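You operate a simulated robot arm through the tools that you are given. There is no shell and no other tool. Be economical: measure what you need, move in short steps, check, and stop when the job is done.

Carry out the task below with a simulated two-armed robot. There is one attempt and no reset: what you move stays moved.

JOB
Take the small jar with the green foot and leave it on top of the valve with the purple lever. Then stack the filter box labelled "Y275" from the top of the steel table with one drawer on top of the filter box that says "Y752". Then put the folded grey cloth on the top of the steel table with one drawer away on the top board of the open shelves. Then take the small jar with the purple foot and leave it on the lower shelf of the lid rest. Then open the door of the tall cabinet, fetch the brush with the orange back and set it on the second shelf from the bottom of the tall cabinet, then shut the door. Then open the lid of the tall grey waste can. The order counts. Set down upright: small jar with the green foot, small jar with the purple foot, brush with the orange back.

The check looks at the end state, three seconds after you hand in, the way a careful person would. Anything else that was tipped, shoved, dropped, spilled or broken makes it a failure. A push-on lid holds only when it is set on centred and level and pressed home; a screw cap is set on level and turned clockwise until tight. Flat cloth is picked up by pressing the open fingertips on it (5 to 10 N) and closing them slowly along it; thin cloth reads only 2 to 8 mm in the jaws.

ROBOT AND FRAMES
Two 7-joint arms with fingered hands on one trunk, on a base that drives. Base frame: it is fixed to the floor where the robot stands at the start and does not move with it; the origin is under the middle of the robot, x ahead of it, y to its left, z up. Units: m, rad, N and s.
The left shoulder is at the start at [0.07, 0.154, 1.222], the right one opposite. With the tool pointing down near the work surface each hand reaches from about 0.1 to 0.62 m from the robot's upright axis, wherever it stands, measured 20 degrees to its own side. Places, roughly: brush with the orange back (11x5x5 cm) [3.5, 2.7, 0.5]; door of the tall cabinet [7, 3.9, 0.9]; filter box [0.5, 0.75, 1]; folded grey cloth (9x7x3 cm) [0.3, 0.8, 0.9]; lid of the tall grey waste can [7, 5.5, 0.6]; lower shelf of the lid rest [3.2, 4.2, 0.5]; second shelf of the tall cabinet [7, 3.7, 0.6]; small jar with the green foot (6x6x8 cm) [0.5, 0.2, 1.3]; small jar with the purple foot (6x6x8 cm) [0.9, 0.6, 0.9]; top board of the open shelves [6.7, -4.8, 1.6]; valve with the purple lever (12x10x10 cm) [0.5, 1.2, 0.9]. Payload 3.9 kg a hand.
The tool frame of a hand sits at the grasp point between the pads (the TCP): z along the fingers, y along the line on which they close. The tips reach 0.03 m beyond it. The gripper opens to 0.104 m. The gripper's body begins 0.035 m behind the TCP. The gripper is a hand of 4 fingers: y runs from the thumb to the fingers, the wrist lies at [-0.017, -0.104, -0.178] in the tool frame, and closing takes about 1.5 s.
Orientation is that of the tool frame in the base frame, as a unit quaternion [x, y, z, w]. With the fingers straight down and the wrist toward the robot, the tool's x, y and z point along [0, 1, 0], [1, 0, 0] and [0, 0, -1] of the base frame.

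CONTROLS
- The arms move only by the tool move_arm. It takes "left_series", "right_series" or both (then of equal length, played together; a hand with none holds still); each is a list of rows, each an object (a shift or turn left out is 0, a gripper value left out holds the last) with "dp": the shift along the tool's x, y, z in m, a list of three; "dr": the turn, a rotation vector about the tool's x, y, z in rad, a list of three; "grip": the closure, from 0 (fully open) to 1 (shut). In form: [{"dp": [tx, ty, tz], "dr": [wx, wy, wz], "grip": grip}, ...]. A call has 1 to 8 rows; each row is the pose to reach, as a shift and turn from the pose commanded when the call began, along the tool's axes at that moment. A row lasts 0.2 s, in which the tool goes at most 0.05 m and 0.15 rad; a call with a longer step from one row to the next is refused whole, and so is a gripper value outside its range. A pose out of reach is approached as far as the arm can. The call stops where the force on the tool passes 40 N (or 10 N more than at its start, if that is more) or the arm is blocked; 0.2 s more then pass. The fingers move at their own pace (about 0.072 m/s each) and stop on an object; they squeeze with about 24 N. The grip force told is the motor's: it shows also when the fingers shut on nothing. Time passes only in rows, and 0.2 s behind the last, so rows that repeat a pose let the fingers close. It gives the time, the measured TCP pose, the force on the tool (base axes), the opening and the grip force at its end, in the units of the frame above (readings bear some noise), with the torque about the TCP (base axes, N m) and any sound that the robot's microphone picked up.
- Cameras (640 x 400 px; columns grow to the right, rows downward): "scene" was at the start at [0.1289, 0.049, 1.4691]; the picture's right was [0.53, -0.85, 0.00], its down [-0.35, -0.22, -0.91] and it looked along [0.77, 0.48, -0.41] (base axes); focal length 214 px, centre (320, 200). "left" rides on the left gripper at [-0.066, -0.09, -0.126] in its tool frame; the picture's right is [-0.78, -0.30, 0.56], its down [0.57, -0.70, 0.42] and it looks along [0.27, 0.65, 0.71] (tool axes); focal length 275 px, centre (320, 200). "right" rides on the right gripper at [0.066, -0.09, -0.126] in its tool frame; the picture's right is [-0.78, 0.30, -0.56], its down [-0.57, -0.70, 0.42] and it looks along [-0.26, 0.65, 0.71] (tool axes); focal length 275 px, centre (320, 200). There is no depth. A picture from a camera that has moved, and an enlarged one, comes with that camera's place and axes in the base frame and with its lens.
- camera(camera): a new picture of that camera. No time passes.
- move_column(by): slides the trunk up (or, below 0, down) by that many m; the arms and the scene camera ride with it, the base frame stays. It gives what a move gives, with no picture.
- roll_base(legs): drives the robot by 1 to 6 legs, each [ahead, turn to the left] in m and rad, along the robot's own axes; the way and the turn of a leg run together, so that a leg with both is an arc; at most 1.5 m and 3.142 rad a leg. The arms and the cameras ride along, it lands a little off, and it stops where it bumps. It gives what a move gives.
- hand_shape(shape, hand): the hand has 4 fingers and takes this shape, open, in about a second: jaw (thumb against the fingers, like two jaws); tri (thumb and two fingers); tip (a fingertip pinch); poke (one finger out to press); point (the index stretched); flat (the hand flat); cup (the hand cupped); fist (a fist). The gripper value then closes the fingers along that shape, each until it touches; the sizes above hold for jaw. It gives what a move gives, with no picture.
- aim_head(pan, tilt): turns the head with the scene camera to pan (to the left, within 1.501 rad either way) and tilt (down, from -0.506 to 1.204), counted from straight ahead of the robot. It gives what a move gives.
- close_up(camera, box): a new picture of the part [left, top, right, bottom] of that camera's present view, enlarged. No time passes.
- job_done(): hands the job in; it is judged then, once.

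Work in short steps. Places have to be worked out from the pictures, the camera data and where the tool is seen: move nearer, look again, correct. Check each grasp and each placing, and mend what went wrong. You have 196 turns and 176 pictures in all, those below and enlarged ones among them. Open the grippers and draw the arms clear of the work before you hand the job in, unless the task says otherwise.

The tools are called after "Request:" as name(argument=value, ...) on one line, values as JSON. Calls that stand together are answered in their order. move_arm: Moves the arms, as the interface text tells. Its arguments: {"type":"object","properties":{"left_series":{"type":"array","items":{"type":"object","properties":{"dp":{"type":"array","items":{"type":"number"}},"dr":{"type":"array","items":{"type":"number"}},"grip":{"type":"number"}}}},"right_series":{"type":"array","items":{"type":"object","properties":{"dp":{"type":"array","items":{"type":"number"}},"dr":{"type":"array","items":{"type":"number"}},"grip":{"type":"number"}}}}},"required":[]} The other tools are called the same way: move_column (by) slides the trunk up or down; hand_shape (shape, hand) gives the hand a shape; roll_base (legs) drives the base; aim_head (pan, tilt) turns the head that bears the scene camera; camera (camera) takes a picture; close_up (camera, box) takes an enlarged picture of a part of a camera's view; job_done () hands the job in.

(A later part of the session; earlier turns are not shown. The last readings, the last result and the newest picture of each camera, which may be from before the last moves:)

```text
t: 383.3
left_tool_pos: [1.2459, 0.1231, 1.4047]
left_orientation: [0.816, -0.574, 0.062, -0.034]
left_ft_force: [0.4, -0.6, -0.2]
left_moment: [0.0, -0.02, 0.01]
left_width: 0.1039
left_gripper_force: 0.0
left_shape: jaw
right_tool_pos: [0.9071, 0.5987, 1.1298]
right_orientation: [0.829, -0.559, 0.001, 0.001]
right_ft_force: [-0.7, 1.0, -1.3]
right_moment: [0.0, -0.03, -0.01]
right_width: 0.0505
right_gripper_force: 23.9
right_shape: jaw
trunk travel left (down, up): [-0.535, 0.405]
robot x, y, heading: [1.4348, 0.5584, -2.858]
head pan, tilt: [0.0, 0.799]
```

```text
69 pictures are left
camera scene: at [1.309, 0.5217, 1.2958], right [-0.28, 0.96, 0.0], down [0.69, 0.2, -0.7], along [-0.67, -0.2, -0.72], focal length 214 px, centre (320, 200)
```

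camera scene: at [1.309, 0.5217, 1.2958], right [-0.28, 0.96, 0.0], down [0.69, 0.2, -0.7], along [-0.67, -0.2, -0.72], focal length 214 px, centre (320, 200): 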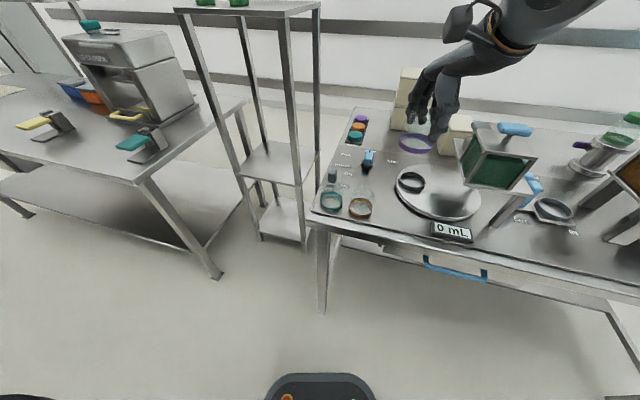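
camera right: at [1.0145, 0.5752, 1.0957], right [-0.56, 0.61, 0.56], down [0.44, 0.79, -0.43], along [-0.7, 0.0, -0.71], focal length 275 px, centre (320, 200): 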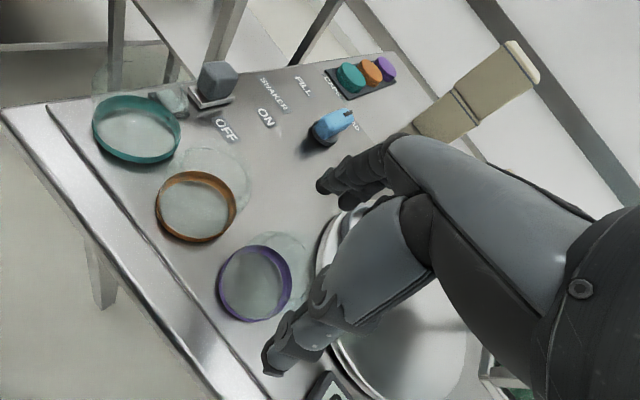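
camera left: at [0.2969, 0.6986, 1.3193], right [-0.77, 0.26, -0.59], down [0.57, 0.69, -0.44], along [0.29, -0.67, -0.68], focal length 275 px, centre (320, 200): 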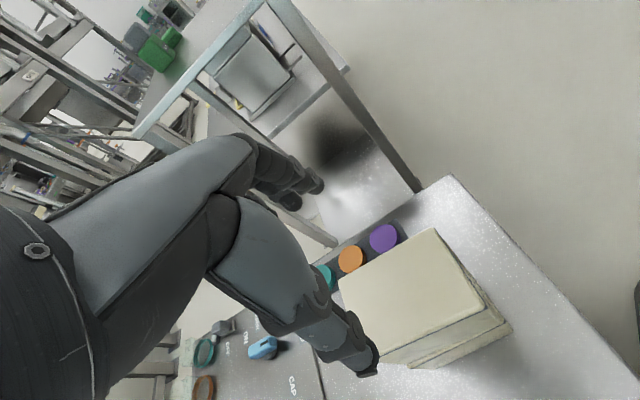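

The jar is in hand. I back away, turn to +y and look for the lid rest.

Request:
roll_base(legs=[[-0.28, 0], [0, -1.86], [1.3, 0]])

Request:
aim_head(pan=-0.5, tilt=0.3)

Request:
camera(camera="scene")

```text
t: 395.8
left_tool_pos: [1.3317, 2.2387, 1.4043]
left_orientation: [-0.028, 0.997, -0.065, -0.029]
left_ft_force: [0.1, -0.2, -0.5]
left_moment: [-0.01, 0.02, 0.0]
left_width: 0.104
left_gripper_force: 0.0
left_shape: jaw
right_tool_pos: [1.8863, 2.4282, 1.1292]
right_orientation: [-0.046, 0.999, 0.001, -0.001]
right_ft_force: [-0.3, 0.3, -1.7]
right_moment: [0.0, 0.0, -0.01]
right_width: 0.0498
right_gripper_force: 24.0
right_shape: jaw
trunk travel left (down, up): [-0.535, 0.405]
robot x, y, heading: [1.6942, 1.9316, 1.573]
head pan, tilt: [0.0, 0.799]
```

```text
t: 396.7
left_tool_pos: [1.3319, 2.239, 1.4052]
left_orientation: [-0.027, 0.997, -0.065, -0.03]
left_ft_force: [0.5, -0.5, -0.2]
left_moment: [0.0, 0.0, -0.01]
left_width: 0.1039
left_gripper_force: 0.0
left_shape: jaw
right_tool_pos: [1.8865, 2.4279, 1.1299]
right_orientation: [-0.046, 0.999, 0.001, 0.0]
right_ft_force: [0.1, 0.3, -0.9]
right_moment: [-0.01, 0.01, 0.02]
right_width: 0.0499
right_gripper_force: 24.2
right_shape: jaw
trunk travel left (down, up): [-0.535, 0.405]
robot x, y, heading: [1.6992, 1.9331, 1.569]
head pan, tilt: [-0.499, 0.3]
```

```text
68 pictures are left
camera scene: at [1.7421, 2.0653, 1.3402], right [0.88, -0.48, 0.0], down [-0.14, -0.26, -0.95], along [0.46, 0.84, -0.3], focal length 214 px, centre (320, 200)
```

scene: 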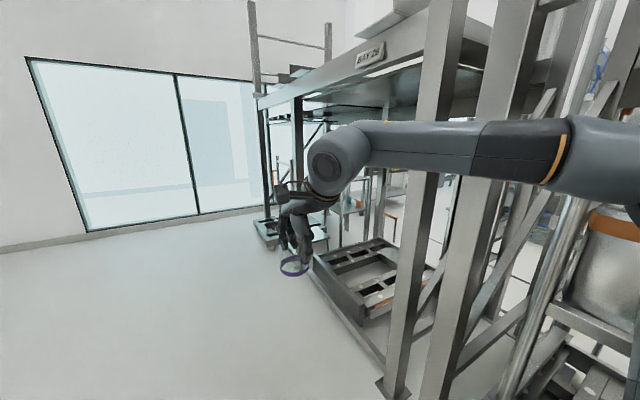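

The lid rest should be behind the rack posts near (3.2, 4.2). I drive on to y ≈ 3.6 and look right.

Request:
roll_base(legs=[[1.5, 0.0], [0.3, 0]])

Request:
aim_head(pan=-1.2, tilt=0.4)

Request:
camera(camera="scene")

```text
t: 405.8
left_tool_pos: [1.3057, 4.039, 1.4041]
left_orientation: [-0.037, 0.997, -0.064, -0.028]
left_ft_force: [0.0, 1.3, 0.5]
left_moment: [-0.01, -0.02, 0.0]
left_width: 0.104
left_gripper_force: 0.0
left_shape: jaw
right_tool_pos: [1.8555, 4.2394, 1.1299]
right_orientation: [-0.056, 0.998, 0.001, -0.001]
right_ft_force: [-0.6, 0.4, -0.9]
right_moment: [-0.01, -0.02, -0.01]
right_width: 0.0499
right_gripper_force: 24.2
right_shape: jaw
trunk travel left (down, up): [-0.535, 0.405]
robot x, y, heading: [1.6789, 3.7395, 1.586]
head pan, tilt: [-0.499, 0.3]
```

```text
t: 406.9
left_tool_pos: [1.3062, 4.0382, 1.4049]
left_orientation: [-0.037, 0.997, -0.064, -0.028]
left_ft_force: [-0.3, 0.3, 0.3]
left_moment: [0.02, 0.0, -0.01]
left_width: 0.104
left_gripper_force: 0.1
left_shape: jaw
right_tool_pos: [1.8557, 4.2388, 1.1283]
right_orientation: [-0.057, 0.998, 0.001, -0.001]
right_ft_force: [-0.8, -0.2, -0.7]
right_moment: [0.03, -0.01, 0.01]
right_width: 0.0501
right_gripper_force: 24.3
right_shape: jaw
trunk travel left (down, up): [-0.535, 0.405]
robot x, y, heading: [1.6794, 3.7398, 1.589]
head pan, tilt: [-1.201, 0.4]
```

```text
67 pictures are left
camera scene: at [1.762, 3.8261, 1.331], right [0.38, -0.93, 0.0], down [-0.36, -0.15, -0.92], along [0.85, 0.35, -0.39], focal length 214 px, centre (320, 200)
```

scene: 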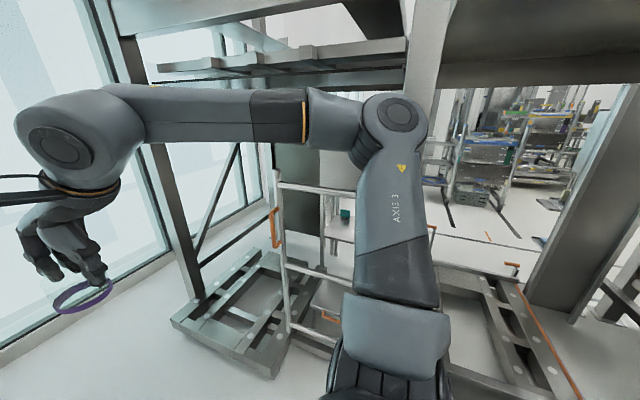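

The arm hides that spot. I turn to face +x for a clear view.

Request:
roll_base(legs=[[0, -1.55]])

Request:
aim_head(pan=0.1, tilt=0.4)

Request:
camera(camera="scene")

```text
t: 411.1
left_tool_pos: [1.9716, 4.1148, 1.4059]
left_orientation: [0.675, 0.734, -0.026, -0.065]
left_ft_force: [-0.5, 0.2, 0.8]
left_moment: [-0.01, 0.03, -0.01]
left_width: 0.104
left_gripper_force: 0.1
left_shape: jaw
right_tool_pos: [2.1766, 3.5658, 1.1295]
right_orientation: [0.662, 0.749, 0.001, -0.001]
right_ft_force: [0.9, -0.6, -0.4]
right_moment: [-0.01, -0.04, 0.0]
right_width: 0.0496
right_gripper_force: 23.9
right_shape: jaw
trunk travel left (down, up): [-0.535, 0.405]
robot x, y, heading: [1.6794, 3.7395, 0.03]
head pan, tilt: [-1.201, 0.4]
```

```text
t: 412.6
left_tool_pos: [1.9715, 4.1142, 1.4048]
left_orientation: [0.675, 0.734, -0.025, -0.065]
left_ft_force: [0.2, -1.1, -1.0]
left_moment: [-0.01, -0.03, -0.01]
left_width: 0.104
left_gripper_force: 0.0
left_shape: jaw
right_tool_pos: [2.1761, 3.5659, 1.1291]
right_orientation: [0.662, 0.749, 0.001, -0.002]
right_ft_force: [-1.3, -0.5, -1.4]
right_moment: [0.0, 0.02, 0.01]
right_width: 0.0496
right_gripper_force: 24.2
right_shape: jaw
trunk travel left (down, up): [-0.535, 0.405]
robot x, y, heading: [1.6705, 3.7412, 0.026]
head pan, tilt: [0.099, 0.4]
```

```text
66 pictures are left
camera scene: at [1.8193, 3.7538, 1.331], right [0.13, -0.99, 0.0], down [-0.39, -0.05, -0.92], along [0.91, 0.12, -0.39], focal length 214 px, centre (320, 200)
```

scene: 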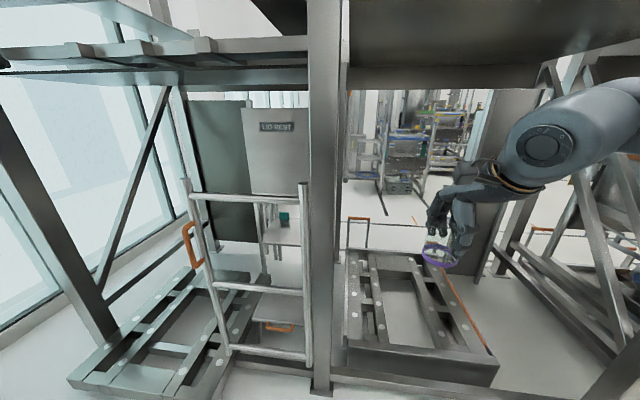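

I see a "LID REST" sign behind the rack bay. I zoom in on it.

Request:
close_up(camera="scene", box=[170, 70, 420, 290])

```text
1.82 times, centred on (295, 180) of scene
camera zoom: at [1.8193, 3.7538, 1.331], right [0.13, -0.99, 0.0], down [-0.39, -0.05, -0.92], along [0.91, 0.12, -0.39], focal length 390 px, centre (366, 236)
```

zoom: 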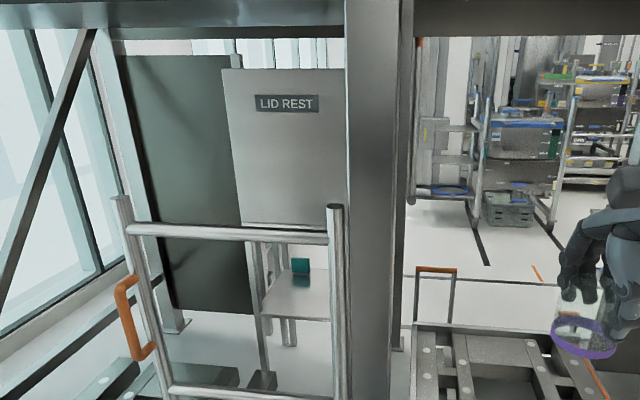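

The lid rest's shelf is behind a gate and floor frames on this side, with a free lane to the east. The north gap is too narrow for my elbows, so I take the known way south around the racks.

Request:
roll_base(legs=[[0, -1.597], [1.5, 0], [1.5, 0], [1.5, 0], [1.5, 0]])

```text
t: 445.0
left_tool_pos: [1.8956, -2.5729, 1.406]
left_orientation: [0.998, 0.008, 0.031, -0.063]
left_ft_force: [0.1, 0.3, 0.2]
left_moment: [-0.02, 0.02, 0.0]
left_width: 0.104
left_gripper_force: 0.0
left_shape: jaw
right_tool_pos: [1.3346, -2.7413, 1.1293]
right_orientation: [1.0, 0.028, 0.0, 0.0]
right_ft_force: [1.6, 0.2, -0.9]
right_moment: [-0.01, 0.02, 0.01]
right_width: 0.0496
right_gripper_force: 23.8
right_shape: jaw
trunk travel left (down, up): [-0.535, 0.405]
robot x, y, heading: [1.5396, -2.2553, -1.606]
head pan, tilt: [0.099, 0.4]
```

Continuing south and then turning east.

Request:
roll_base(legs=[[0, 0.06], [1.5, 0], [1.5, 0], [0, 1.546], [1.5, 0], [0.9, 0]])

Request:
aim_head(pan=0.8, tilt=0.3)

Request:
camera(camera="scene")

```text
t: 475.1
left_tool_pos: [4.2943, -4.9005, 1.4062]
left_orientation: [0.686, 0.724, -0.024, -0.065]
left_ft_force: [1.1, -0.3, 0.1]
left_moment: [-0.02, 0.02, 0.05]
left_width: 0.1038
left_gripper_force: 0.1
left_shape: jaw
right_tool_pos: [4.4841, -5.4554, 1.1278]
right_orientation: [0.673, 0.74, 0.0, 0.0]
right_ft_force: [-0.3, 0.3, -0.5]
right_moment: [-0.01, -0.03, 0.02]
right_width: 0.0491
right_gripper_force: 24.5
right_shape: jaw
trunk travel left (down, up): [-0.535, 0.405]
robot x, y, heading: [3.9902, -5.2658, 0.0]
head pan, tilt: [0.099, 0.4]
```

```text
t: 476.1
left_tool_pos: [4.295, -4.9007, 1.4057]
left_orientation: [0.685, 0.725, -0.025, -0.066]
left_ft_force: [0.3, -0.2, -0.2]
left_moment: [-0.02, 0.02, 0.0]
left_width: 0.104
left_gripper_force: 0.0
left_shape: jaw
right_tool_pos: [4.4844, -5.4547, 1.1293]
right_orientation: [0.673, 0.74, 0.001, -0.001]
right_ft_force: [-0.5, 0.5, -1.5]
right_moment: [-0.01, 0.0, -0.01]
right_width: 0.0489
right_gripper_force: 24.0
right_shape: jaw
trunk travel left (down, up): [-0.535, 0.405]
robot x, y, heading: [3.9869, -5.2674, -0.002]
head pan, tilt: [0.799, 0.3]
```

```text
64 pictures are left
camera scene: at [4.1054, -5.1996, 1.3403], right [0.72, -0.7, 0.0], down [-0.21, -0.21, -0.96], along [0.67, 0.68, -0.3], focal length 214 px, centre (320, 200)
```

scene: 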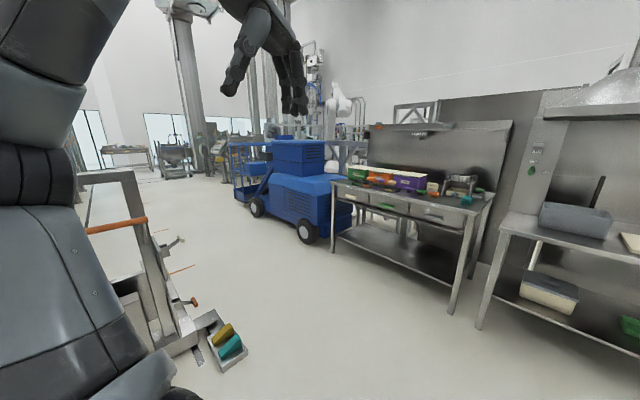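

The lane between the rack and the blue machine is free at x ≈ 5.05. I enter it northward.

Request:
roll_base(legs=[[1.05, 0], [0, 1.573], [1.5, 0], [1.5, 0], [0.6, 0]])

Request:
aim_head(pan=0.2, tilt=0.3)

Request:
camera(camera="scene")

```text
t: 502.5
left_tool_pos: [4.7191, -1.36, 1.4054]
left_orientation: [-0.024, 0.997, -0.064, -0.029]
left_ft_force: [0.7, 0.4, -0.5]
left_moment: [0.0, -0.02, 0.01]
left_width: 0.104
left_gripper_force: 0.0
left_shape: jaw
right_tool_pos: [5.2738, -1.1726, 1.1302]
right_orientation: [-0.043, 0.999, 0.0, -0.001]
right_ft_force: [0.5, 0.5, -0.6]
right_moment: [-0.01, -0.04, -0.06]
right_width: 0.0488
right_gripper_force: 23.9
right_shape: jaw
trunk travel left (down, up): [-0.535, 0.405]
robot x, y, heading: [5.0838, -1.6683, 1.561]
head pan, tilt: [0.799, 0.3]
```

```text
t: 503.5
left_tool_pos: [4.7185, -1.3601, 1.4038]
left_orientation: [-0.024, 0.997, -0.063, -0.03]
left_ft_force: [0.5, 0.1, 1.0]
left_moment: [-0.03, -0.01, 0.0]
left_width: 0.1041
left_gripper_force: 0.1
left_shape: jaw
right_tool_pos: [5.2735, -1.1741, 1.1287]
right_orientation: [-0.044, 0.999, -0.001, -0.001]
right_ft_force: [0.2, 0.1, -1.2]
right_moment: [-0.03, -0.02, 0.0]
right_width: 0.0489
right_gripper_force: 24.5
right_shape: jaw
trunk travel left (down, up): [-0.535, 0.405]
robot x, y, heading: [5.0829, -1.6661, 1.565]
head pan, tilt: [0.201, 0.3]
```

```text
63 pictures are left
camera scene: at [5.064, -1.5251, 1.3403], right [0.98, 0.19, 0.0], down [0.06, -0.29, -0.96], along [-0.18, 0.94, -0.3], focal length 214 px, centre (320, 200)
```

scene: 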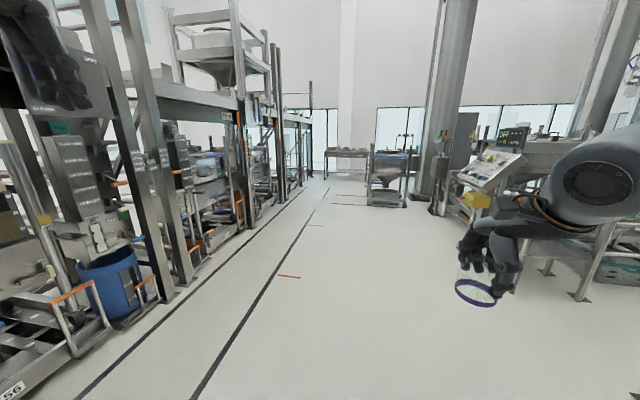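

The lane is open. I drive on to about (4.65, 2.4), then face west toward the brush and lid rest.

Request:
roll_base(legs=[[0, 0.11], [1.5, 0], [1.5, 0], [1.2, 0], [0, 0.9]])

Request:
aim_head(pan=0.2, tilt=0.4)

Request:
camera(camera="scene")

```text
t: 526.4
left_tool_pos: [4.2642, 2.3672, 1.4059]
left_orientation: [-0.487, 0.871, -0.07, 0.003]
left_ft_force: [0.3, 0.0, -0.5]
left_moment: [0.02, 0.0, -0.02]
left_width: 0.1038
left_gripper_force: 0.1
left_shape: jaw
right_tool_pos: [4.4228, 2.9301, 1.1287]
right_orientation: [-0.505, 0.863, 0.0, -0.001]
right_ft_force: [0.1, 0.8, -2.1]
right_moment: [-0.02, 0.03, 0.01]
right_width: 0.0485
right_gripper_force: 24.0
right_shape: jaw
trunk travel left (down, up): [-0.535, 0.405]
robot x, y, heading: [4.7221, 2.495, 2.537]
head pan, tilt: [0.201, 0.3]
```

```text
t: 527.0
left_tool_pos: [4.2644, 2.3679, 1.4048]
left_orientation: [-0.488, 0.87, -0.07, 0.005]
left_ft_force: [0.5, -0.9, 0.8]
left_moment: [0.03, -0.01, 0.0]
left_width: 0.104
left_gripper_force: 0.0
left_shape: jaw
right_tool_pos: [4.4234, 2.9313, 1.1284]
right_orientation: [-0.505, 0.863, 0.0, 0.0]
right_ft_force: [0.1, -0.8, -1.6]
right_moment: [-0.01, -0.02, 0.01]
right_width: 0.0487
right_gripper_force: 23.9
right_shape: jaw
trunk travel left (down, up): [-0.535, 0.405]
robot x, y, heading: [4.7208, 2.4942, 2.537]
head pan, tilt: [0.201, 0.4]
```

```text
62 pictures are left
camera scene: at [4.5964, 2.5582, 1.331], right [0.4, 0.92, 0.0], down [0.36, -0.15, -0.92], along [-0.85, 0.36, -0.39], focal length 214 px, centre (320, 200)
```

scene: 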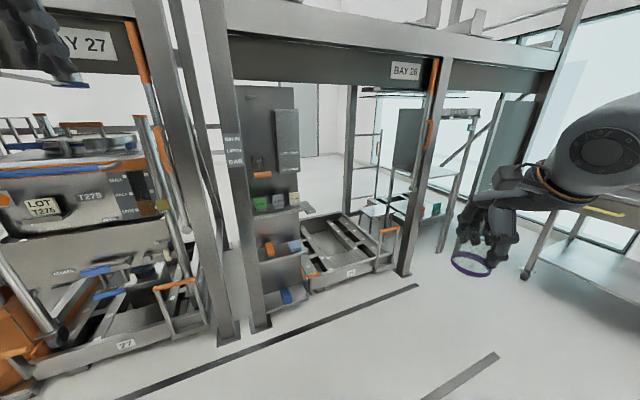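

Bay 26 shows the brush panel (orange brush at left) and the lid rest beyond the post. I zoom in on both.

Request:
close_up(camera="scene", box=[330, 80, 520, 280])

Request:
close_up(camera="scene", box=[210, 150, 330, 330])

```text
2.00 times, centred on (425, 180) of scene
camera zoom: at [4.5964, 2.5582, 1.331], right [0.4, 0.92, 0.0], down [0.36, -0.15, -0.92], along [-0.85, 0.36, -0.39], focal length 429 px, centre (110, 240)
```

zoom: 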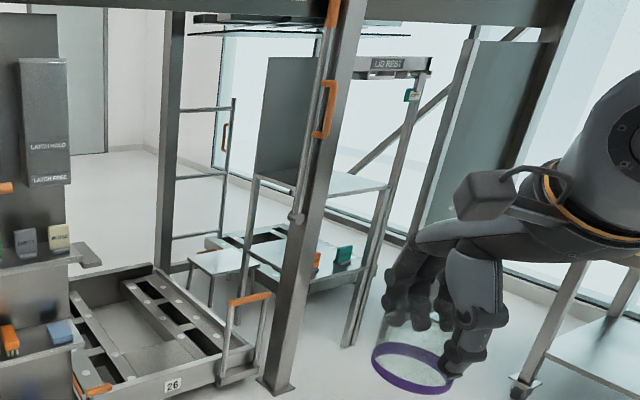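

```text
2.22 times, centred on (270, 240) of scene
camera zoom: at [4.5964, 2.5582, 1.331], right [0.4, 0.92, 0.0], down [0.36, -0.15, -0.92], along [-0.85, 0.36, -0.39], focal length 477 px, centre (431, 111)
```

zoom: 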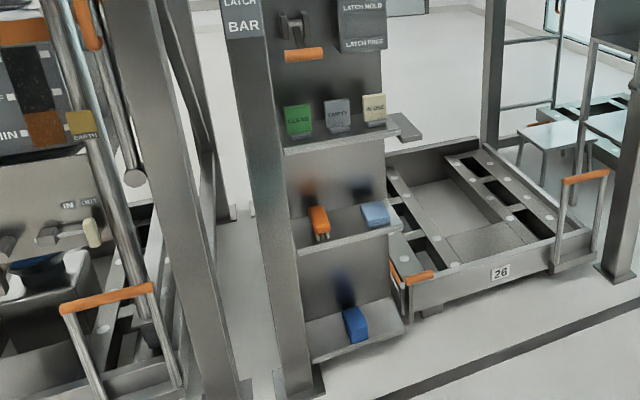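

The lid rest opens toward the east with a lower shelf under a main shelf. I drive in front of it.

Request:
roll_base(legs=[[0, -0.607], [1.4, 0], [0, 1.19]])

Request:
aim_head(pan=0, tilt=0.5)

Request:
camera(camera="scene")

```text
t: 538.7
left_tool_pos: [3.9283, 3.4272, 1.4038]
left_orientation: [0.729, -0.681, 0.065, -0.024]
left_ft_force: [0.2, 0.0, 0.0]
left_moment: [-0.02, -0.01, 0.03]
left_width: 0.1037
left_gripper_force: 0.0
left_shape: jaw
right_tool_pos: [3.7324, 3.9775, 1.1305]
right_orientation: [0.744, -0.668, 0.0, 0.001]
right_ft_force: [-0.5, 0.0, -1.4]
right_moment: [0.01, 0.01, 0.0]
right_width: 0.0485
right_gripper_force: 23.8
right_shape: jaw
trunk travel left (down, up): [-0.535, 0.405]
robot x, y, heading: [4.2321, 3.7941, -3.132]
head pan, tilt: [0.201, 0.4]
```

```text
t: 539.4
left_tool_pos: [3.9293, 3.4256, 1.4054]
left_orientation: [0.729, -0.681, 0.066, -0.025]
left_ft_force: [0.0, -0.2, 0.2]
left_moment: [0.0, 0.0, 0.0]
left_width: 0.1039
left_gripper_force: 0.0
left_shape: jaw
right_tool_pos: [3.7322, 3.978, 1.1298]
right_orientation: [0.744, -0.669, 0.001, 0.001]
right_ft_force: [0.6, 0.7, -1.8]
right_moment: [0.02, 0.02, 0.0]
right_width: 0.0485
right_gripper_force: 23.7
right_shape: jaw
trunk travel left (down, up): [-0.535, 0.405]
robot x, y, heading: [4.2299, 3.7953, -3.13]
head pan, tilt: [0.0, 0.499]
```

```text
59 pictures are left
camera scene: at [4.0889, 3.7925, 1.3219], right [-0.01, 1.0, 0.0], down [0.48, 0.01, -0.88], along [-0.88, -0.01, -0.48], focal length 214 px, centre (320, 200)
```

scene: 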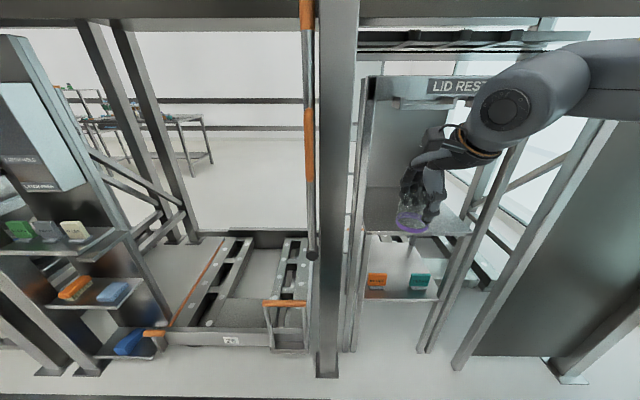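

I zoom on the lower shelf to see the free room, and check the right side for elbow clearance.

Request:
close_up(camera="scene", box=[335, 210, 475, 370])

Request:
aim_head(pan=-0.9, tilt=0.7)

Request:
camera(camera="scene")

```text
2.50 times, centred on (405, 290) of scene
camera zoom: at [4.0889, 3.7925, 1.3219], right [-0.01, 1.0, 0.0], down [0.48, 0.01, -0.88], along [-0.88, -0.01, -0.48], focal length 536 px, centre (108, -25)
```

zoom: 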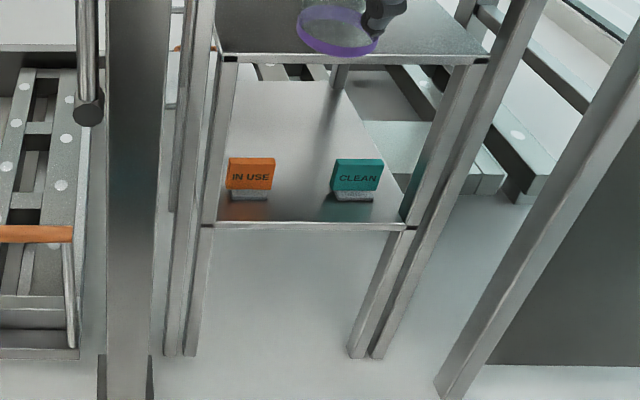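

```text
t: 540.6
left_tool_pos: [3.9287, 3.4258, 1.4047]
left_orientation: [0.729, -0.681, 0.065, -0.024]
left_ft_force: [0.6, 0.2, -0.3]
left_moment: [-0.02, -0.01, -0.01]
left_width: 0.1041
left_gripper_force: 0.1
left_shape: jaw
right_tool_pos: [3.7325, 3.9774, 1.1288]
right_orientation: [0.744, -0.669, 0.0, 0.0]
right_ft_force: [-0.4, 0.5, -1.2]
right_moment: [0.02, -0.01, 0.0]
right_width: 0.0486
right_gripper_force: 23.7
right_shape: jaw
trunk travel left (down, up): [-0.535, 0.405]
robot x, y, heading: [4.2326, 3.7937, -3.133]
head pan, tilt: [-0.901, 0.7]
```

```text
57 pictures are left
camera scene: at [4.1263, 3.8596, 1.3042], right [0.78, 0.63, 0.0], down [0.41, -0.5, -0.76], along [-0.48, 0.59, -0.64], focal length 214 px, centre (320, 200)
```

scene: 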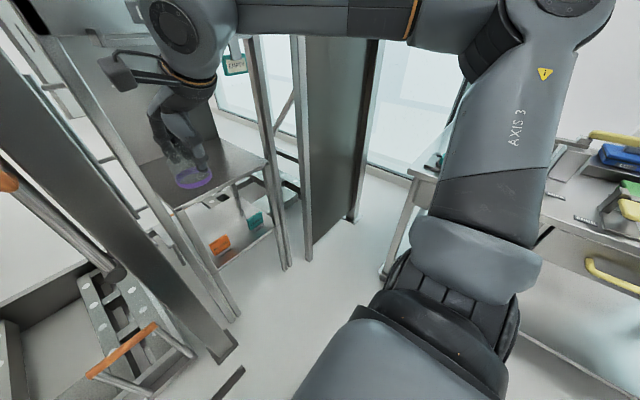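

The gap between the IN USE and CLEAN cards is about 10 cm around y ≈ 4.152, with the shelf at z ≈ 0.46. I pull the jar back, then edge the robot closer at a slight angle.

Request:
move_arm(right_series=[{"dp": [0, -0.04, 0]}, {"dp": [0, -0.08, 0]}, {"dp": [0, -0.12, 0]}, {"dp": [0, -0.16, 0]}, {"dp": [0, -0.18, 0]}])

Request:
roll_base(legs=[[0, -0.16], [0.36, 0]])

Request:
move_column(by=-0.38)

Request:
aim_head(pan=-0.3, tilt=0.5)

Request:
camera(camera="scene")

```text
t: 541.8
left_tool_pos: [3.9304, 3.4253, 1.4066]
left_orientation: [0.729, -0.681, 0.066, -0.024]
left_ft_force: [-0.1, 0.1, 0.1]
left_moment: [-0.01, -0.02, 0.0]
left_width: 0.1039
left_gripper_force: 0.1
left_shape: jaw
right_tool_pos: [3.9125, 3.9959, 1.1303]
right_orientation: [0.743, -0.669, 0.001, 0.001]
right_ft_force: [0.0, -0.6, -0.4]
right_moment: [-0.03, -0.01, -0.03]
right_width: 0.0482
right_gripper_force: 24.2
right_shape: jaw
trunk travel left (down, up): [-0.535, 0.405]
robot x, y, heading: [4.2291, 3.7942, -3.134]
head pan, tilt: [-0.901, 0.7]
```

```text
t: 544.7
left_tool_pos: [3.5317, 3.5249, 1.406]
left_orientation: [-0.676, 0.733, -0.068, 0.02]
left_ft_force: [9.4, 0.3, -11.4]
left_moment: [-0.03, -0.21, -0.04]
left_width: 0.1037
left_gripper_force: 0.0
left_shape: jaw
right_tool_pos: [3.5993, 4.0915, 1.1311]
right_orientation: [-0.691, 0.723, 0.0, -0.001]
right_ft_force: [-0.1, 0.1, -1.4]
right_moment: [-0.02, -0.03, 0.05]
right_width: 0.0483
right_gripper_force: 24.4
right_shape: jaw
trunk travel left (down, up): [-0.535, 0.405]
robot x, y, heading: [3.8807, 3.8467, 2.999]
head pan, tilt: [-0.901, 0.7]
```

```text
t: 548.4
left_tool_pos: [3.5283, 3.5251, 1.025]
left_orientation: [-0.675, 0.734, -0.069, 0.019]
left_ft_force: [-0.4, 0.0, 0.2]
left_moment: [-0.03, 0.01, -0.01]
left_width: 0.1039
left_gripper_force: 0.1
left_shape: jaw
right_tool_pos: [3.5986, 4.0912, 0.75]
right_orientation: [-0.691, 0.723, 0.0, 0.0]
right_ft_force: [0.1, 0.3, -1.3]
right_moment: [0.02, -0.01, 0.0]
right_width: 0.0485
right_gripper_force: 24.0
right_shape: jaw
trunk travel left (down, up): [-0.155, 0.785]
robot x, y, heading: [3.8801, 3.8451, 2.999]
head pan, tilt: [-0.901, 0.7]
```

```text
t: 549.4
left_tool_pos: [3.5287, 3.5258, 1.0249]
left_orientation: [-0.676, 0.733, -0.068, 0.019]
left_ft_force: [-0.6, 0.7, 0.0]
left_moment: [0.03, 0.0, 0.01]
left_width: 0.1039
left_gripper_force: 0.0
left_shape: jaw
right_tool_pos: [3.5972, 4.0923, 0.7496]
right_orientation: [-0.691, 0.722, 0.0, -0.001]
right_ft_force: [0.2, -0.4, -0.2]
right_moment: [-0.03, 0.02, 0.01]
right_width: 0.0484
right_gripper_force: 23.8
right_shape: jaw
trunk travel left (down, up): [-0.155, 0.785]
robot x, y, heading: [3.8792, 3.8429, 3.002]
head pan, tilt: [-0.3, 0.499]
```

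```text
56 pictures are left
camera scene: at [3.7499, 3.8904, 0.9418], right [0.43, 0.9, 0.0], down [0.43, -0.2, -0.88], along [-0.79, 0.37, -0.48], focal length 214 px, centre (320, 200)
```

scene: 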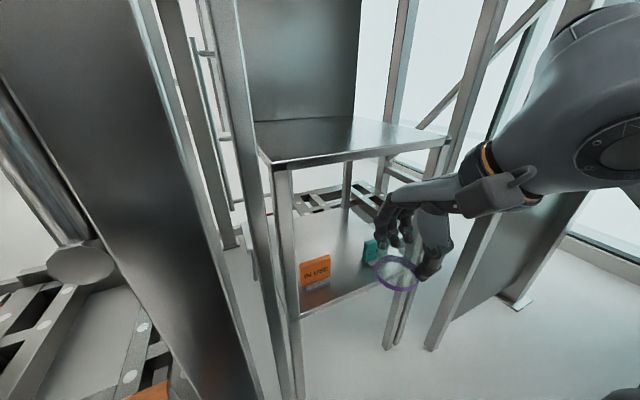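

Everything matches. First I lower the jar in front of the shelf and line it up with the gap at y ≈ 4.152.

Request:
move_arm(right_series=[{"dp": [-0.02, 0.0, 0.04]}, {"dp": [-0.04, 0.0, 0.08]}, {"dp": [-0.06, 0.0, 0.12]}, {"dp": [-0.06, 0.003, 0.165]}, {"dp": [-0.06, 0.003, 0.185]}, {"dp": [-0.06, 0.003, 0.185]}])

Request:
aim_head(pan=-0.45, tilt=0.6)

Request:
camera(camera="scene")

```text
t: 550.8
left_tool_pos: [3.5291, 3.5268, 1.0259]
left_orientation: [-0.675, 0.734, -0.068, 0.019]
left_ft_force: [0.1, 0.1, -0.4]
left_moment: [-0.02, 0.0, 0.01]
left_width: 0.1037
left_gripper_force: 0.1
left_shape: jaw
right_tool_pos: [3.5824, 4.1605, 0.5669]
right_orientation: [-0.691, 0.723, -0.001, 0.0]
right_ft_force: [1.0, 0.2, -0.9]
right_moment: [0.04, -0.01, 0.0]
right_width: 0.0484
right_gripper_force: 24.1
right_shape: jaw
right hand out of reach, approached as far as the arm can: row 3, 4, 5, 6
trunk travel left (down, up): [-0.155, 0.785]
robot x, y, heading: [3.8814, 3.8456, 3.007]
head pan, tilt: [-0.3, 0.499]
```

```text
t: 551.5
left_tool_pos: [3.5295, 3.525, 1.0263]
left_orientation: [-0.676, 0.734, -0.068, 0.019]
left_ft_force: [-0.1, 0.1, 0.5]
left_moment: [0.0, -0.04, -0.01]
left_width: 0.1039
left_gripper_force: 0.0
left_shape: jaw
right_tool_pos: [3.5823, 4.161, 0.5674]
right_orientation: [-0.691, 0.722, -0.001, 0.0]
right_ft_force: [-0.7, -0.4, -1.2]
right_moment: [0.0, -0.02, 0.01]
right_width: 0.0483
right_gripper_force: 24.5
right_shape: jaw
trunk travel left (down, up): [-0.155, 0.785]
robot x, y, heading: [3.8819, 3.8446, 3.002]
head pan, tilt: [-0.45, 0.6]
```

```text
55 pictures are left
camera scene: at [3.7587, 3.9007, 0.9328], right [0.56, 0.83, 0.0], down [0.47, -0.31, -0.83], along [-0.69, 0.46, -0.56], focal length 214 px, centre (320, 200)
```

scene: 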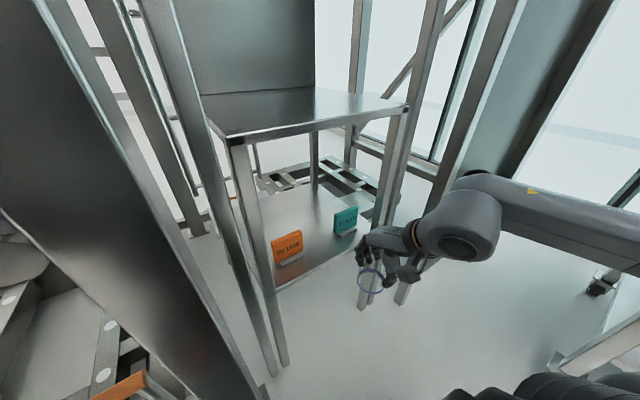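

Lined up in front of the gap. I move in halfway at this height, then check.

Request:
move_arm(right_series=[{"dp": [0.004, 0.03, 0]}, {"dp": [0.008, 0.06, 0]}, {"dp": [0.01, 0.09, 0]}, {"dp": [0.01, 0.09, 0]}])

Request:
close_up(camera="scene", box=[220, 160, 440, 320])

```text
t: 552.5
left_tool_pos: [3.5294, 3.5244, 1.0254]
left_orientation: [-0.676, 0.734, -0.068, 0.019]
left_ft_force: [1.1, 0.2, 0.5]
left_moment: [-0.02, 0.01, -0.02]
left_width: 0.104
left_gripper_force: 0.0
left_shape: jaw
right_tool_pos: [3.4903, 4.1556, 0.5685]
right_orientation: [-0.69, 0.723, 0.0, 0.0]
right_ft_force: [-0.1, -0.1, -0.4]
right_moment: [0.0, -0.01, -0.03]
right_width: 0.0485
right_gripper_force: 24.1
right_shape: jaw
trunk travel left (down, up): [-0.155, 0.785]
robot x, y, heading: [3.8825, 3.8457, 3.002]
head pan, tilt: [-0.45, 0.6]
```

```text
2.50 times, centred on (330, 240) of scene
camera zoom: at [3.7588, 3.9009, 0.9328], right [0.56, 0.83, 0.0], down [0.47, -0.31, -0.82], along [-0.69, 0.46, -0.57], focal length 536 px, centre (295, 100)
```

zoom: 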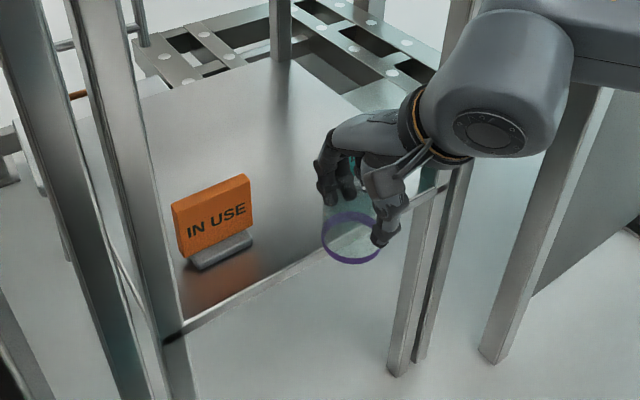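

The jar is centred on the gap and its foot clears the shelf. I move the remaining 9 cm in.

Request:
move_arm(right_series=[{"dp": [0.003, 0.025, 0]}, {"dp": [0.005, 0.05, 0]}, {"dp": [0.007, 0.07, 0]}, {"dp": [0.008, 0.088, 0]}, {"dp": [0.008, 0.088, 0]}])

Request:
close_up(camera="scene", box=[220, 160, 440, 320])

Request:
camera(camera="right")

```text
t: 553.7
left_tool_pos: [3.5296, 3.5258, 1.0254]
left_orientation: [-0.675, 0.734, -0.069, 0.019]
left_ft_force: [-0.3, 0.1, 0.1]
left_moment: [-0.02, -0.01, 0.0]
left_width: 0.1039
left_gripper_force: 0.0
left_shape: jaw
right_tool_pos: [3.4009, 4.1506, 0.5687]
right_orientation: [-0.691, 0.723, 0.0, -0.001]
right_ft_force: [-0.6, 0.3, -0.7]
right_moment: [0.01, 0.01, 0.02]
right_width: 0.0479
right_gripper_force: 24.1
right_shape: jaw
trunk travel left (down, up): [-0.155, 0.785]
robot x, y, heading: [3.8774, 3.8435, 3.003]
head pan, tilt: [-0.45, 0.6]
```

```text
2.50 times, centred on (330, 240) of scene
camera zoom: at [3.7587, 3.9008, 0.9328], right [0.56, 0.83, 0.0], down [0.47, -0.31, -0.82], along [-0.69, 0.46, -0.57], focal length 536 px, centre (295, 100)
```

zoom: 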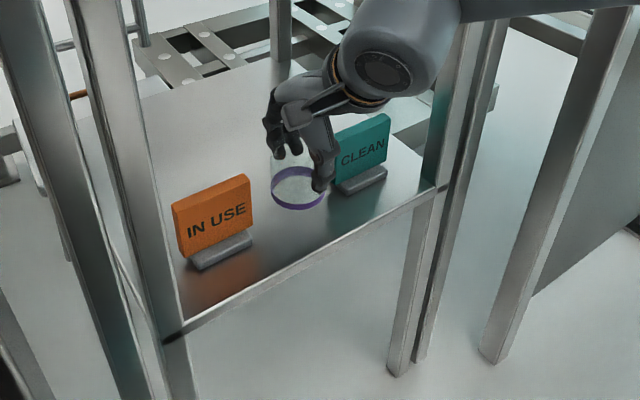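

```text
52 pictures are left
camera right: at [3.4891, 4.0817, 0.692], right [-0.26, 0.79, 0.56], down [0.73, 0.54, -0.43], along [-0.64, 0.29, -0.71], focal length 275 px, centre (320, 200)
```

right: 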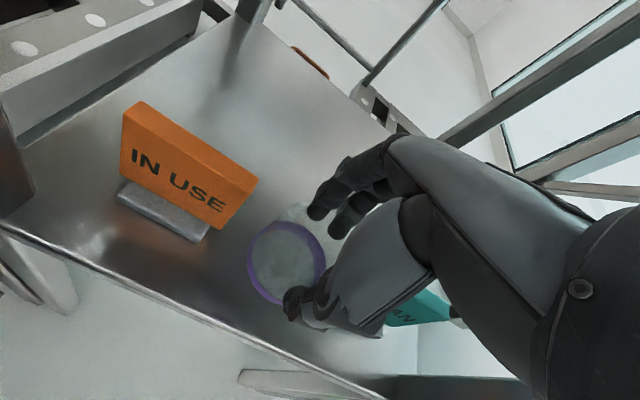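

The jar is between the cards and above the shelf. I lower it to contact.

Request:
move_arm(right_series=[{"dp": [0, 0, 0.015]}, {"dp": [0, 0, 0.027]}, {"dp": [0, 0, 0.036]}, {"dp": [0, 0, 0.043]}, {"dp": [0, 0, 0.05]}, {"dp": [0, 0, 0.05]}])

Request:
close_up(camera="scene", box=[220, 160, 440, 320])

```text
t: 555.1
left_tool_pos: [3.5302, 3.5258, 1.0261]
left_orientation: [-0.676, 0.734, -0.068, 0.02]
left_ft_force: [0.0, 1.1, 0.2]
left_moment: [0.0, -0.01, 0.02]
left_width: 0.1043
left_gripper_force: 0.0
left_shape: jaw
right_tool_pos: [3.4013, 4.1503, 0.5184]
right_orientation: [-0.691, 0.723, 0.001, -0.001]
right_ft_force: [-0.7, -0.1, 4.3]
right_moment: [-0.02, 0.14, -0.03]
right_width: 0.0482
right_gripper_force: 24.1
right_shape: jaw
trunk travel left (down, up): [-0.155, 0.785]
robot x, y, heading: [3.8778, 3.8457, 2.995]
head pan, tilt: [-0.45, 0.6]
```

```text
2.50 times, centred on (330, 240) of scene
camera zoom: at [3.7592, 3.9005, 0.933], right [0.56, 0.83, 0.0], down [0.47, -0.31, -0.83], along [-0.69, 0.46, -0.56], focal length 536 px, centre (295, 100)
```

zoom: 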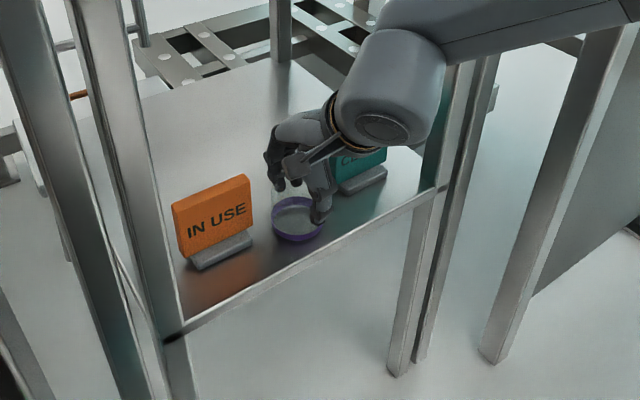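

Contact is light and the jar stands on the shelf. I open, lift until the fingertips are above the jar, then back out.

Request:
move_arm(right_series=[{"grip": 0.35}, {"grip": 0.1}, {"grip": 0}, {"grip": 0}, {"grip": 0}, {"dp": [0, 0, -0.03]}, {"dp": [0, 0, -0.06]}, {"dp": [0, 0, -0.075]}])

Request:
close_up(camera="scene", box=[220, 160, 440, 320])

```text
t: 556.9
left_tool_pos: [3.53, 3.5247, 1.0242]
left_orientation: [-0.676, 0.734, -0.068, 0.02]
left_ft_force: [0.5, 0.3, 0.4]
left_moment: [-0.01, -0.05, 0.0]
left_width: 0.1039
left_gripper_force: 0.1
left_shape: jaw
right_tool_pos: [3.4017, 4.1534, 0.5932]
right_orientation: [-0.691, 0.723, -0.001, -0.001]
right_ft_force: [0.1, 0.4, -0.3]
right_moment: [0.0, 0.01, -0.02]
right_width: 0.104
right_gripper_force: 0.0
right_shape: jaw
trunk travel left (down, up): [-0.155, 0.785]
robot x, y, heading: [3.8791, 3.8417, 3.003]
head pan, tilt: [-0.45, 0.6]
```

```text
2.50 times, centred on (330, 240) of scene
camera zoom: at [3.7588, 3.9007, 0.9328], right [0.56, 0.83, 0.0], down [0.47, -0.31, -0.83], along [-0.69, 0.46, -0.56], focal length 536 px, centre (295, 100)
```

zoom: 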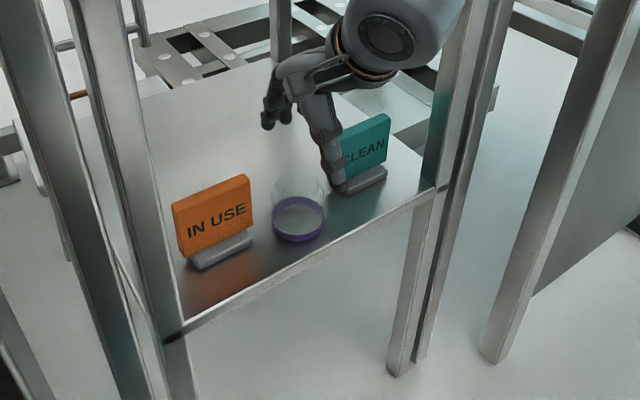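

The jar stands upright. I raise 1 cm more and withdraw.

Request:
move_arm(right_series=[{"dp": [0, 0, -0.012]}, {"dp": [0, -0.04, -0.012]}, {"dp": [0, -0.08, -0.012]}, {"dp": [0, -0.12, -0.012]}, {"dp": [0, -0.16, -0.012]}, {"dp": [0, -0.19, -0.012]}])

Request:
camera(camera="scene")

```text
t: 558.3
left_tool_pos: [3.5282, 3.5249, 1.0253]
left_orientation: [-0.675, 0.734, -0.068, 0.02]
left_ft_force: [-0.6, -0.5, 0.0]
left_moment: [0.0, -0.02, 0.0]
left_width: 0.104
left_gripper_force: 0.1
left_shape: jaw
right_tool_pos: [3.5753, 4.1438, 0.6059]
right_orientation: [-0.691, 0.723, 0.0, 0.001]
right_ft_force: [0.2, -0.3, 0.4]
right_moment: [0.0, 0.02, 0.05]
right_width: 0.1037
right_gripper_force: 0.2
right_shape: jaw
right hand out of reach, approached as far as the arm can: row 6
trunk travel left (down, up): [-0.155, 0.785]
robot x, y, heading: [3.8808, 3.8427, 3.0]
head pan, tilt: [-0.45, 0.6]
```

```text
49 pictures are left
camera scene: at [3.7584, 3.9007, 0.9327], right [0.56, 0.83, 0.0], down [0.47, -0.31, -0.82], along [-0.69, 0.46, -0.57], focal length 214 px, centre (320, 200)
```

scene: 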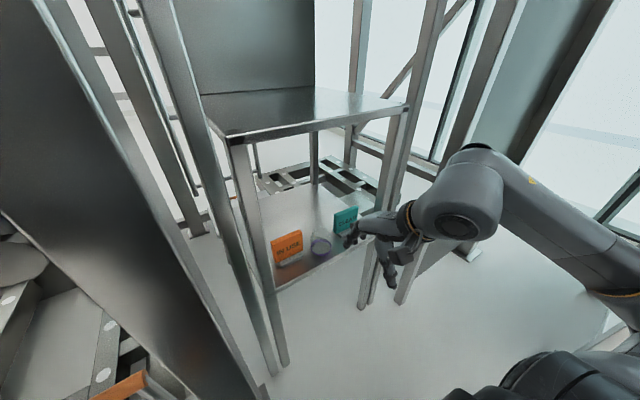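

The jar is placed. Now the tall cabinet: I raise the trunk, back off and turn east to look at it.

Request:
move_column(by=0.36)

Request:
roll_base(legs=[[-0.55, 0], [0, -1.5], [0, -1.5]])

Request:
aim_head(pan=0, tilt=0.25)

Request:
camera(camera="scene")

```text
t: 561.8
left_tool_pos: [3.5295, 3.5264, 1.3849]
left_orientation: [-0.675, 0.734, -0.069, 0.02]
left_ft_force: [-0.5, 0.0, 0.1]
left_moment: [-0.01, -0.01, -0.03]
left_width: 0.1038
left_gripper_force: 0.0
left_shape: jaw
right_tool_pos: [3.5744, 4.1434, 0.9664]
right_orientation: [-0.691, 0.723, -0.001, -0.001]
right_ft_force: [-0.2, -0.3, -0.6]
right_moment: [-0.02, 0.01, 0.02]
right_width: 0.1035
right_gripper_force: 0.0
right_shape: jaw
trunk travel left (down, up): [-0.515, 0.425]
robot x, y, heading: [3.8801, 3.8439, 2.998]
head pan, tilt: [-0.45, 0.6]
```

```text
t: 572.3
left_tool_pos: [4.7231, 4.1362, 1.3854]
left_orientation: [0.681, 0.729, -0.025, -0.068]
left_ft_force: [0.0, 0.5, -0.1]
left_moment: [0.01, 0.02, -0.02]
left_width: 0.1038
left_gripper_force: 0.0
left_shape: jaw
right_tool_pos: [4.7723, 3.5184, 0.9649]
right_orientation: [0.668, 0.744, 0.001, -0.001]
right_ft_force: [-0.4, -0.2, 0.2]
right_moment: [-0.01, -0.04, -0.03]
right_width: 0.1037
right_gripper_force: 0.1
right_shape: jaw
trunk travel left (down, up): [-0.515, 0.425]
robot x, y, heading: [4.4243, 3.7706, 0.017]
head pan, tilt: [-0.45, 0.6]
```

```text
t: 573.2
left_tool_pos: [4.7237, 4.1369, 1.3851]
left_orientation: [0.68, 0.73, -0.025, -0.067]
left_ft_force: [-0.7, -0.9, 0.4]
left_moment: [0.02, -0.01, -0.02]
left_width: 0.1039
left_gripper_force: 0.0
left_shape: jaw
right_tool_pos: [4.7718, 3.5187, 0.9666]
right_orientation: [0.668, 0.744, 0.001, -0.001]
right_ft_force: [-0.4, 0.0, -0.6]
right_moment: [-0.01, 0.0, -0.01]
right_width: 0.1036
right_gripper_force: 0.1
right_shape: jaw
trunk travel left (down, up): [-0.515, 0.425]
robot x, y, heading: [4.4239, 3.7642, 0.011]
head pan, tilt: [0.0, 0.25]
```

```text
48 pictures are left
camera scene: at [4.5677, 3.769, 1.3249], right [0.01, -1.0, 0.0], down [-0.25, 0.0, -0.97], along [0.97, 0.01, -0.25], focal length 214 px, centre (320, 200)
```

scene: 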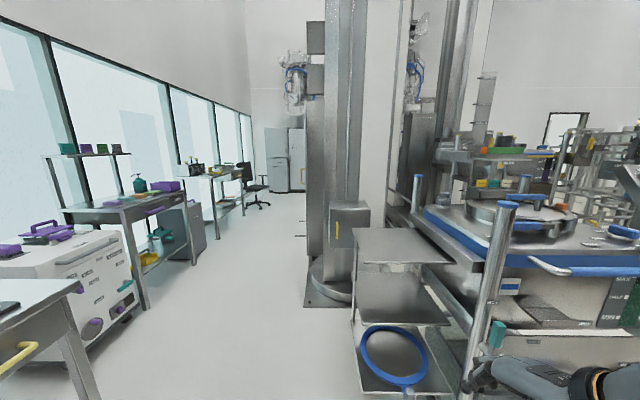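

The cabinet stands just past the column at x ≈ 7, with its door facing +y onto the corridor. I drive along the corridor to stand in front of it.

Request:
roll_base(legs=[[0, 0.495], [1.23, 0], [0, -0.386], [1.5, 0]])

Request:
aim_head(pan=-1.3, tilt=0.3)

Request:
camera(camera="scene")

```text
t: 587.4
left_tool_pos: [7.2092, 4.8539, 1.3403]
left_orientation: [0.683, 0.729, -0.02, -0.045]
left_ft_force: [2.3, 1.5, -5.5]
left_moment: [-0.19, 0.24, 0.02]
left_width: 0.1039
left_gripper_force: 0.1
left_shape: jaw
right_tool_pos: [7.3067, 4.223, 0.9624]
right_orientation: [0.653, 0.754, -0.007, 0.069]
right_ft_force: [2.4, -3.1, -7.9]
right_moment: [0.22, -0.03, 0.04]
right_width: 0.1035
right_gripper_force: 0.0
right_shape: jaw
trunk travel left (down, up): [-0.515, 0.425]
robot x, y, heading: [6.7765, 4.4712, 0.056]
head pan, tilt: [0.0, 0.25]
stopped in leg 4: the robot was blocked; the commanded pose is now the measured one
```

```text
t: 588.9
left_tool_pos: [7.1618, 4.8561, 1.3511]
left_orientation: [0.664, 0.744, -0.012, -0.075]
left_ft_force: [0.5, -0.2, -0.4]
left_moment: [0.02, -0.01, -0.05]
left_width: 0.104
left_gripper_force: 0.1
left_shape: jaw
right_tool_pos: [7.2662, 4.2373, 0.9412]
right_orientation: [0.637, 0.765, -0.064, 0.07]
right_ft_force: [-0.4, 1.0, 0.2]
right_moment: [-0.04, -0.03, -0.01]
right_width: 0.1036
right_gripper_force: 0.0
right_shape: jaw
trunk travel left (down, up): [-0.515, 0.425]
robot x, y, heading: [6.7747, 4.4672, 0.072]
head pan, tilt: [-1.3, 0.3]
```

```text
47 pictures are left
camera scene: at [6.9168, 4.4283, 1.3237], right [-0.94, -0.34, 0.06], down [-0.14, 0.24, -0.96], along [0.31, -0.91, -0.28], focal length 214 px, centre (320, 200)
```

scene: 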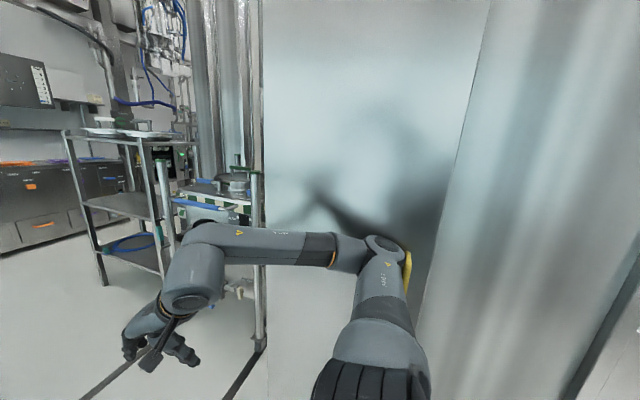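

My right elbow reached the cabinet's yellow handle. I back off, move north a little and turn to face the cabinet squarely.

Request:
roll_base(legs=[[-0.35, 0], [0, 0.9], [0.32, 0], [0, -1.27], [0, -1.27]])

Request:
aim_head(pan=0.2, tilt=0.4)

Request:
camera(camera="scene")

```text
t: 589.5
left_tool_pos: [7.182, 4.8661, 1.2839]
left_orientation: [0.588, 0.781, -0.126, -0.169]
left_ft_force: [4.6, -0.6, 0.8]
left_moment: [0.0, 0.43, -0.06]
left_width: 0.1038
left_gripper_force: 0.1
left_shape: jaw
right_tool_pos: [7.2666, 4.1922, 0.8907]
right_orientation: [0.601, 0.774, -0.196, 0.032]
right_ft_force: [1.0, -0.7, 1.1]
right_moment: [0.12, 0.06, 0.02]
right_width: 0.104
right_gripper_force: 0.1
right_shape: jaw
trunk travel left (down, up): [-0.515, 0.425]
robot x, y, heading: [6.7839, 4.471, 0.208]
head pan, tilt: [-1.3, 0.3]
stopped in leg 1: the robot was blocked; the commanded pose is now the measured one
```

```text
t: 591.1
left_tool_pos: [7.0577, 4.8376, 1.3375]
left_orientation: [0.643, 0.759, -0.03, -0.094]
left_ft_force: [1.0, -1.2, -0.7]
left_moment: [0.03, 0.08, -0.02]
left_width: 0.1039
left_gripper_force: 0.0
left_shape: jaw
right_tool_pos: [7.1638, 4.1982, 0.9365]
right_orientation: [0.641, 0.753, -0.106, 0.101]
right_ft_force: [8.4, 1.4, 0.9]
right_moment: [-0.12, 0.71, -0.04]
right_width: 0.1037
right_gripper_force: 0.0
right_shape: jaw
trunk travel left (down, up): [-0.515, 0.425]
robot x, y, heading: [6.7736, 4.4711, 0.061]
head pan, tilt: [0.201, 0.4]
```

```text
46 pictures are left
camera scene: at [6.8993, 4.5623, 1.3149], right [0.26, -0.96, 0.05], down [-0.37, -0.15, -0.92], along [0.89, 0.22, -0.39], focal length 214 px, centre (320, 200)
```

scene: 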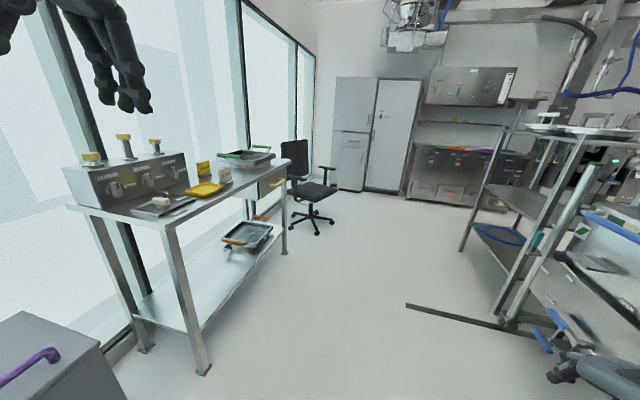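

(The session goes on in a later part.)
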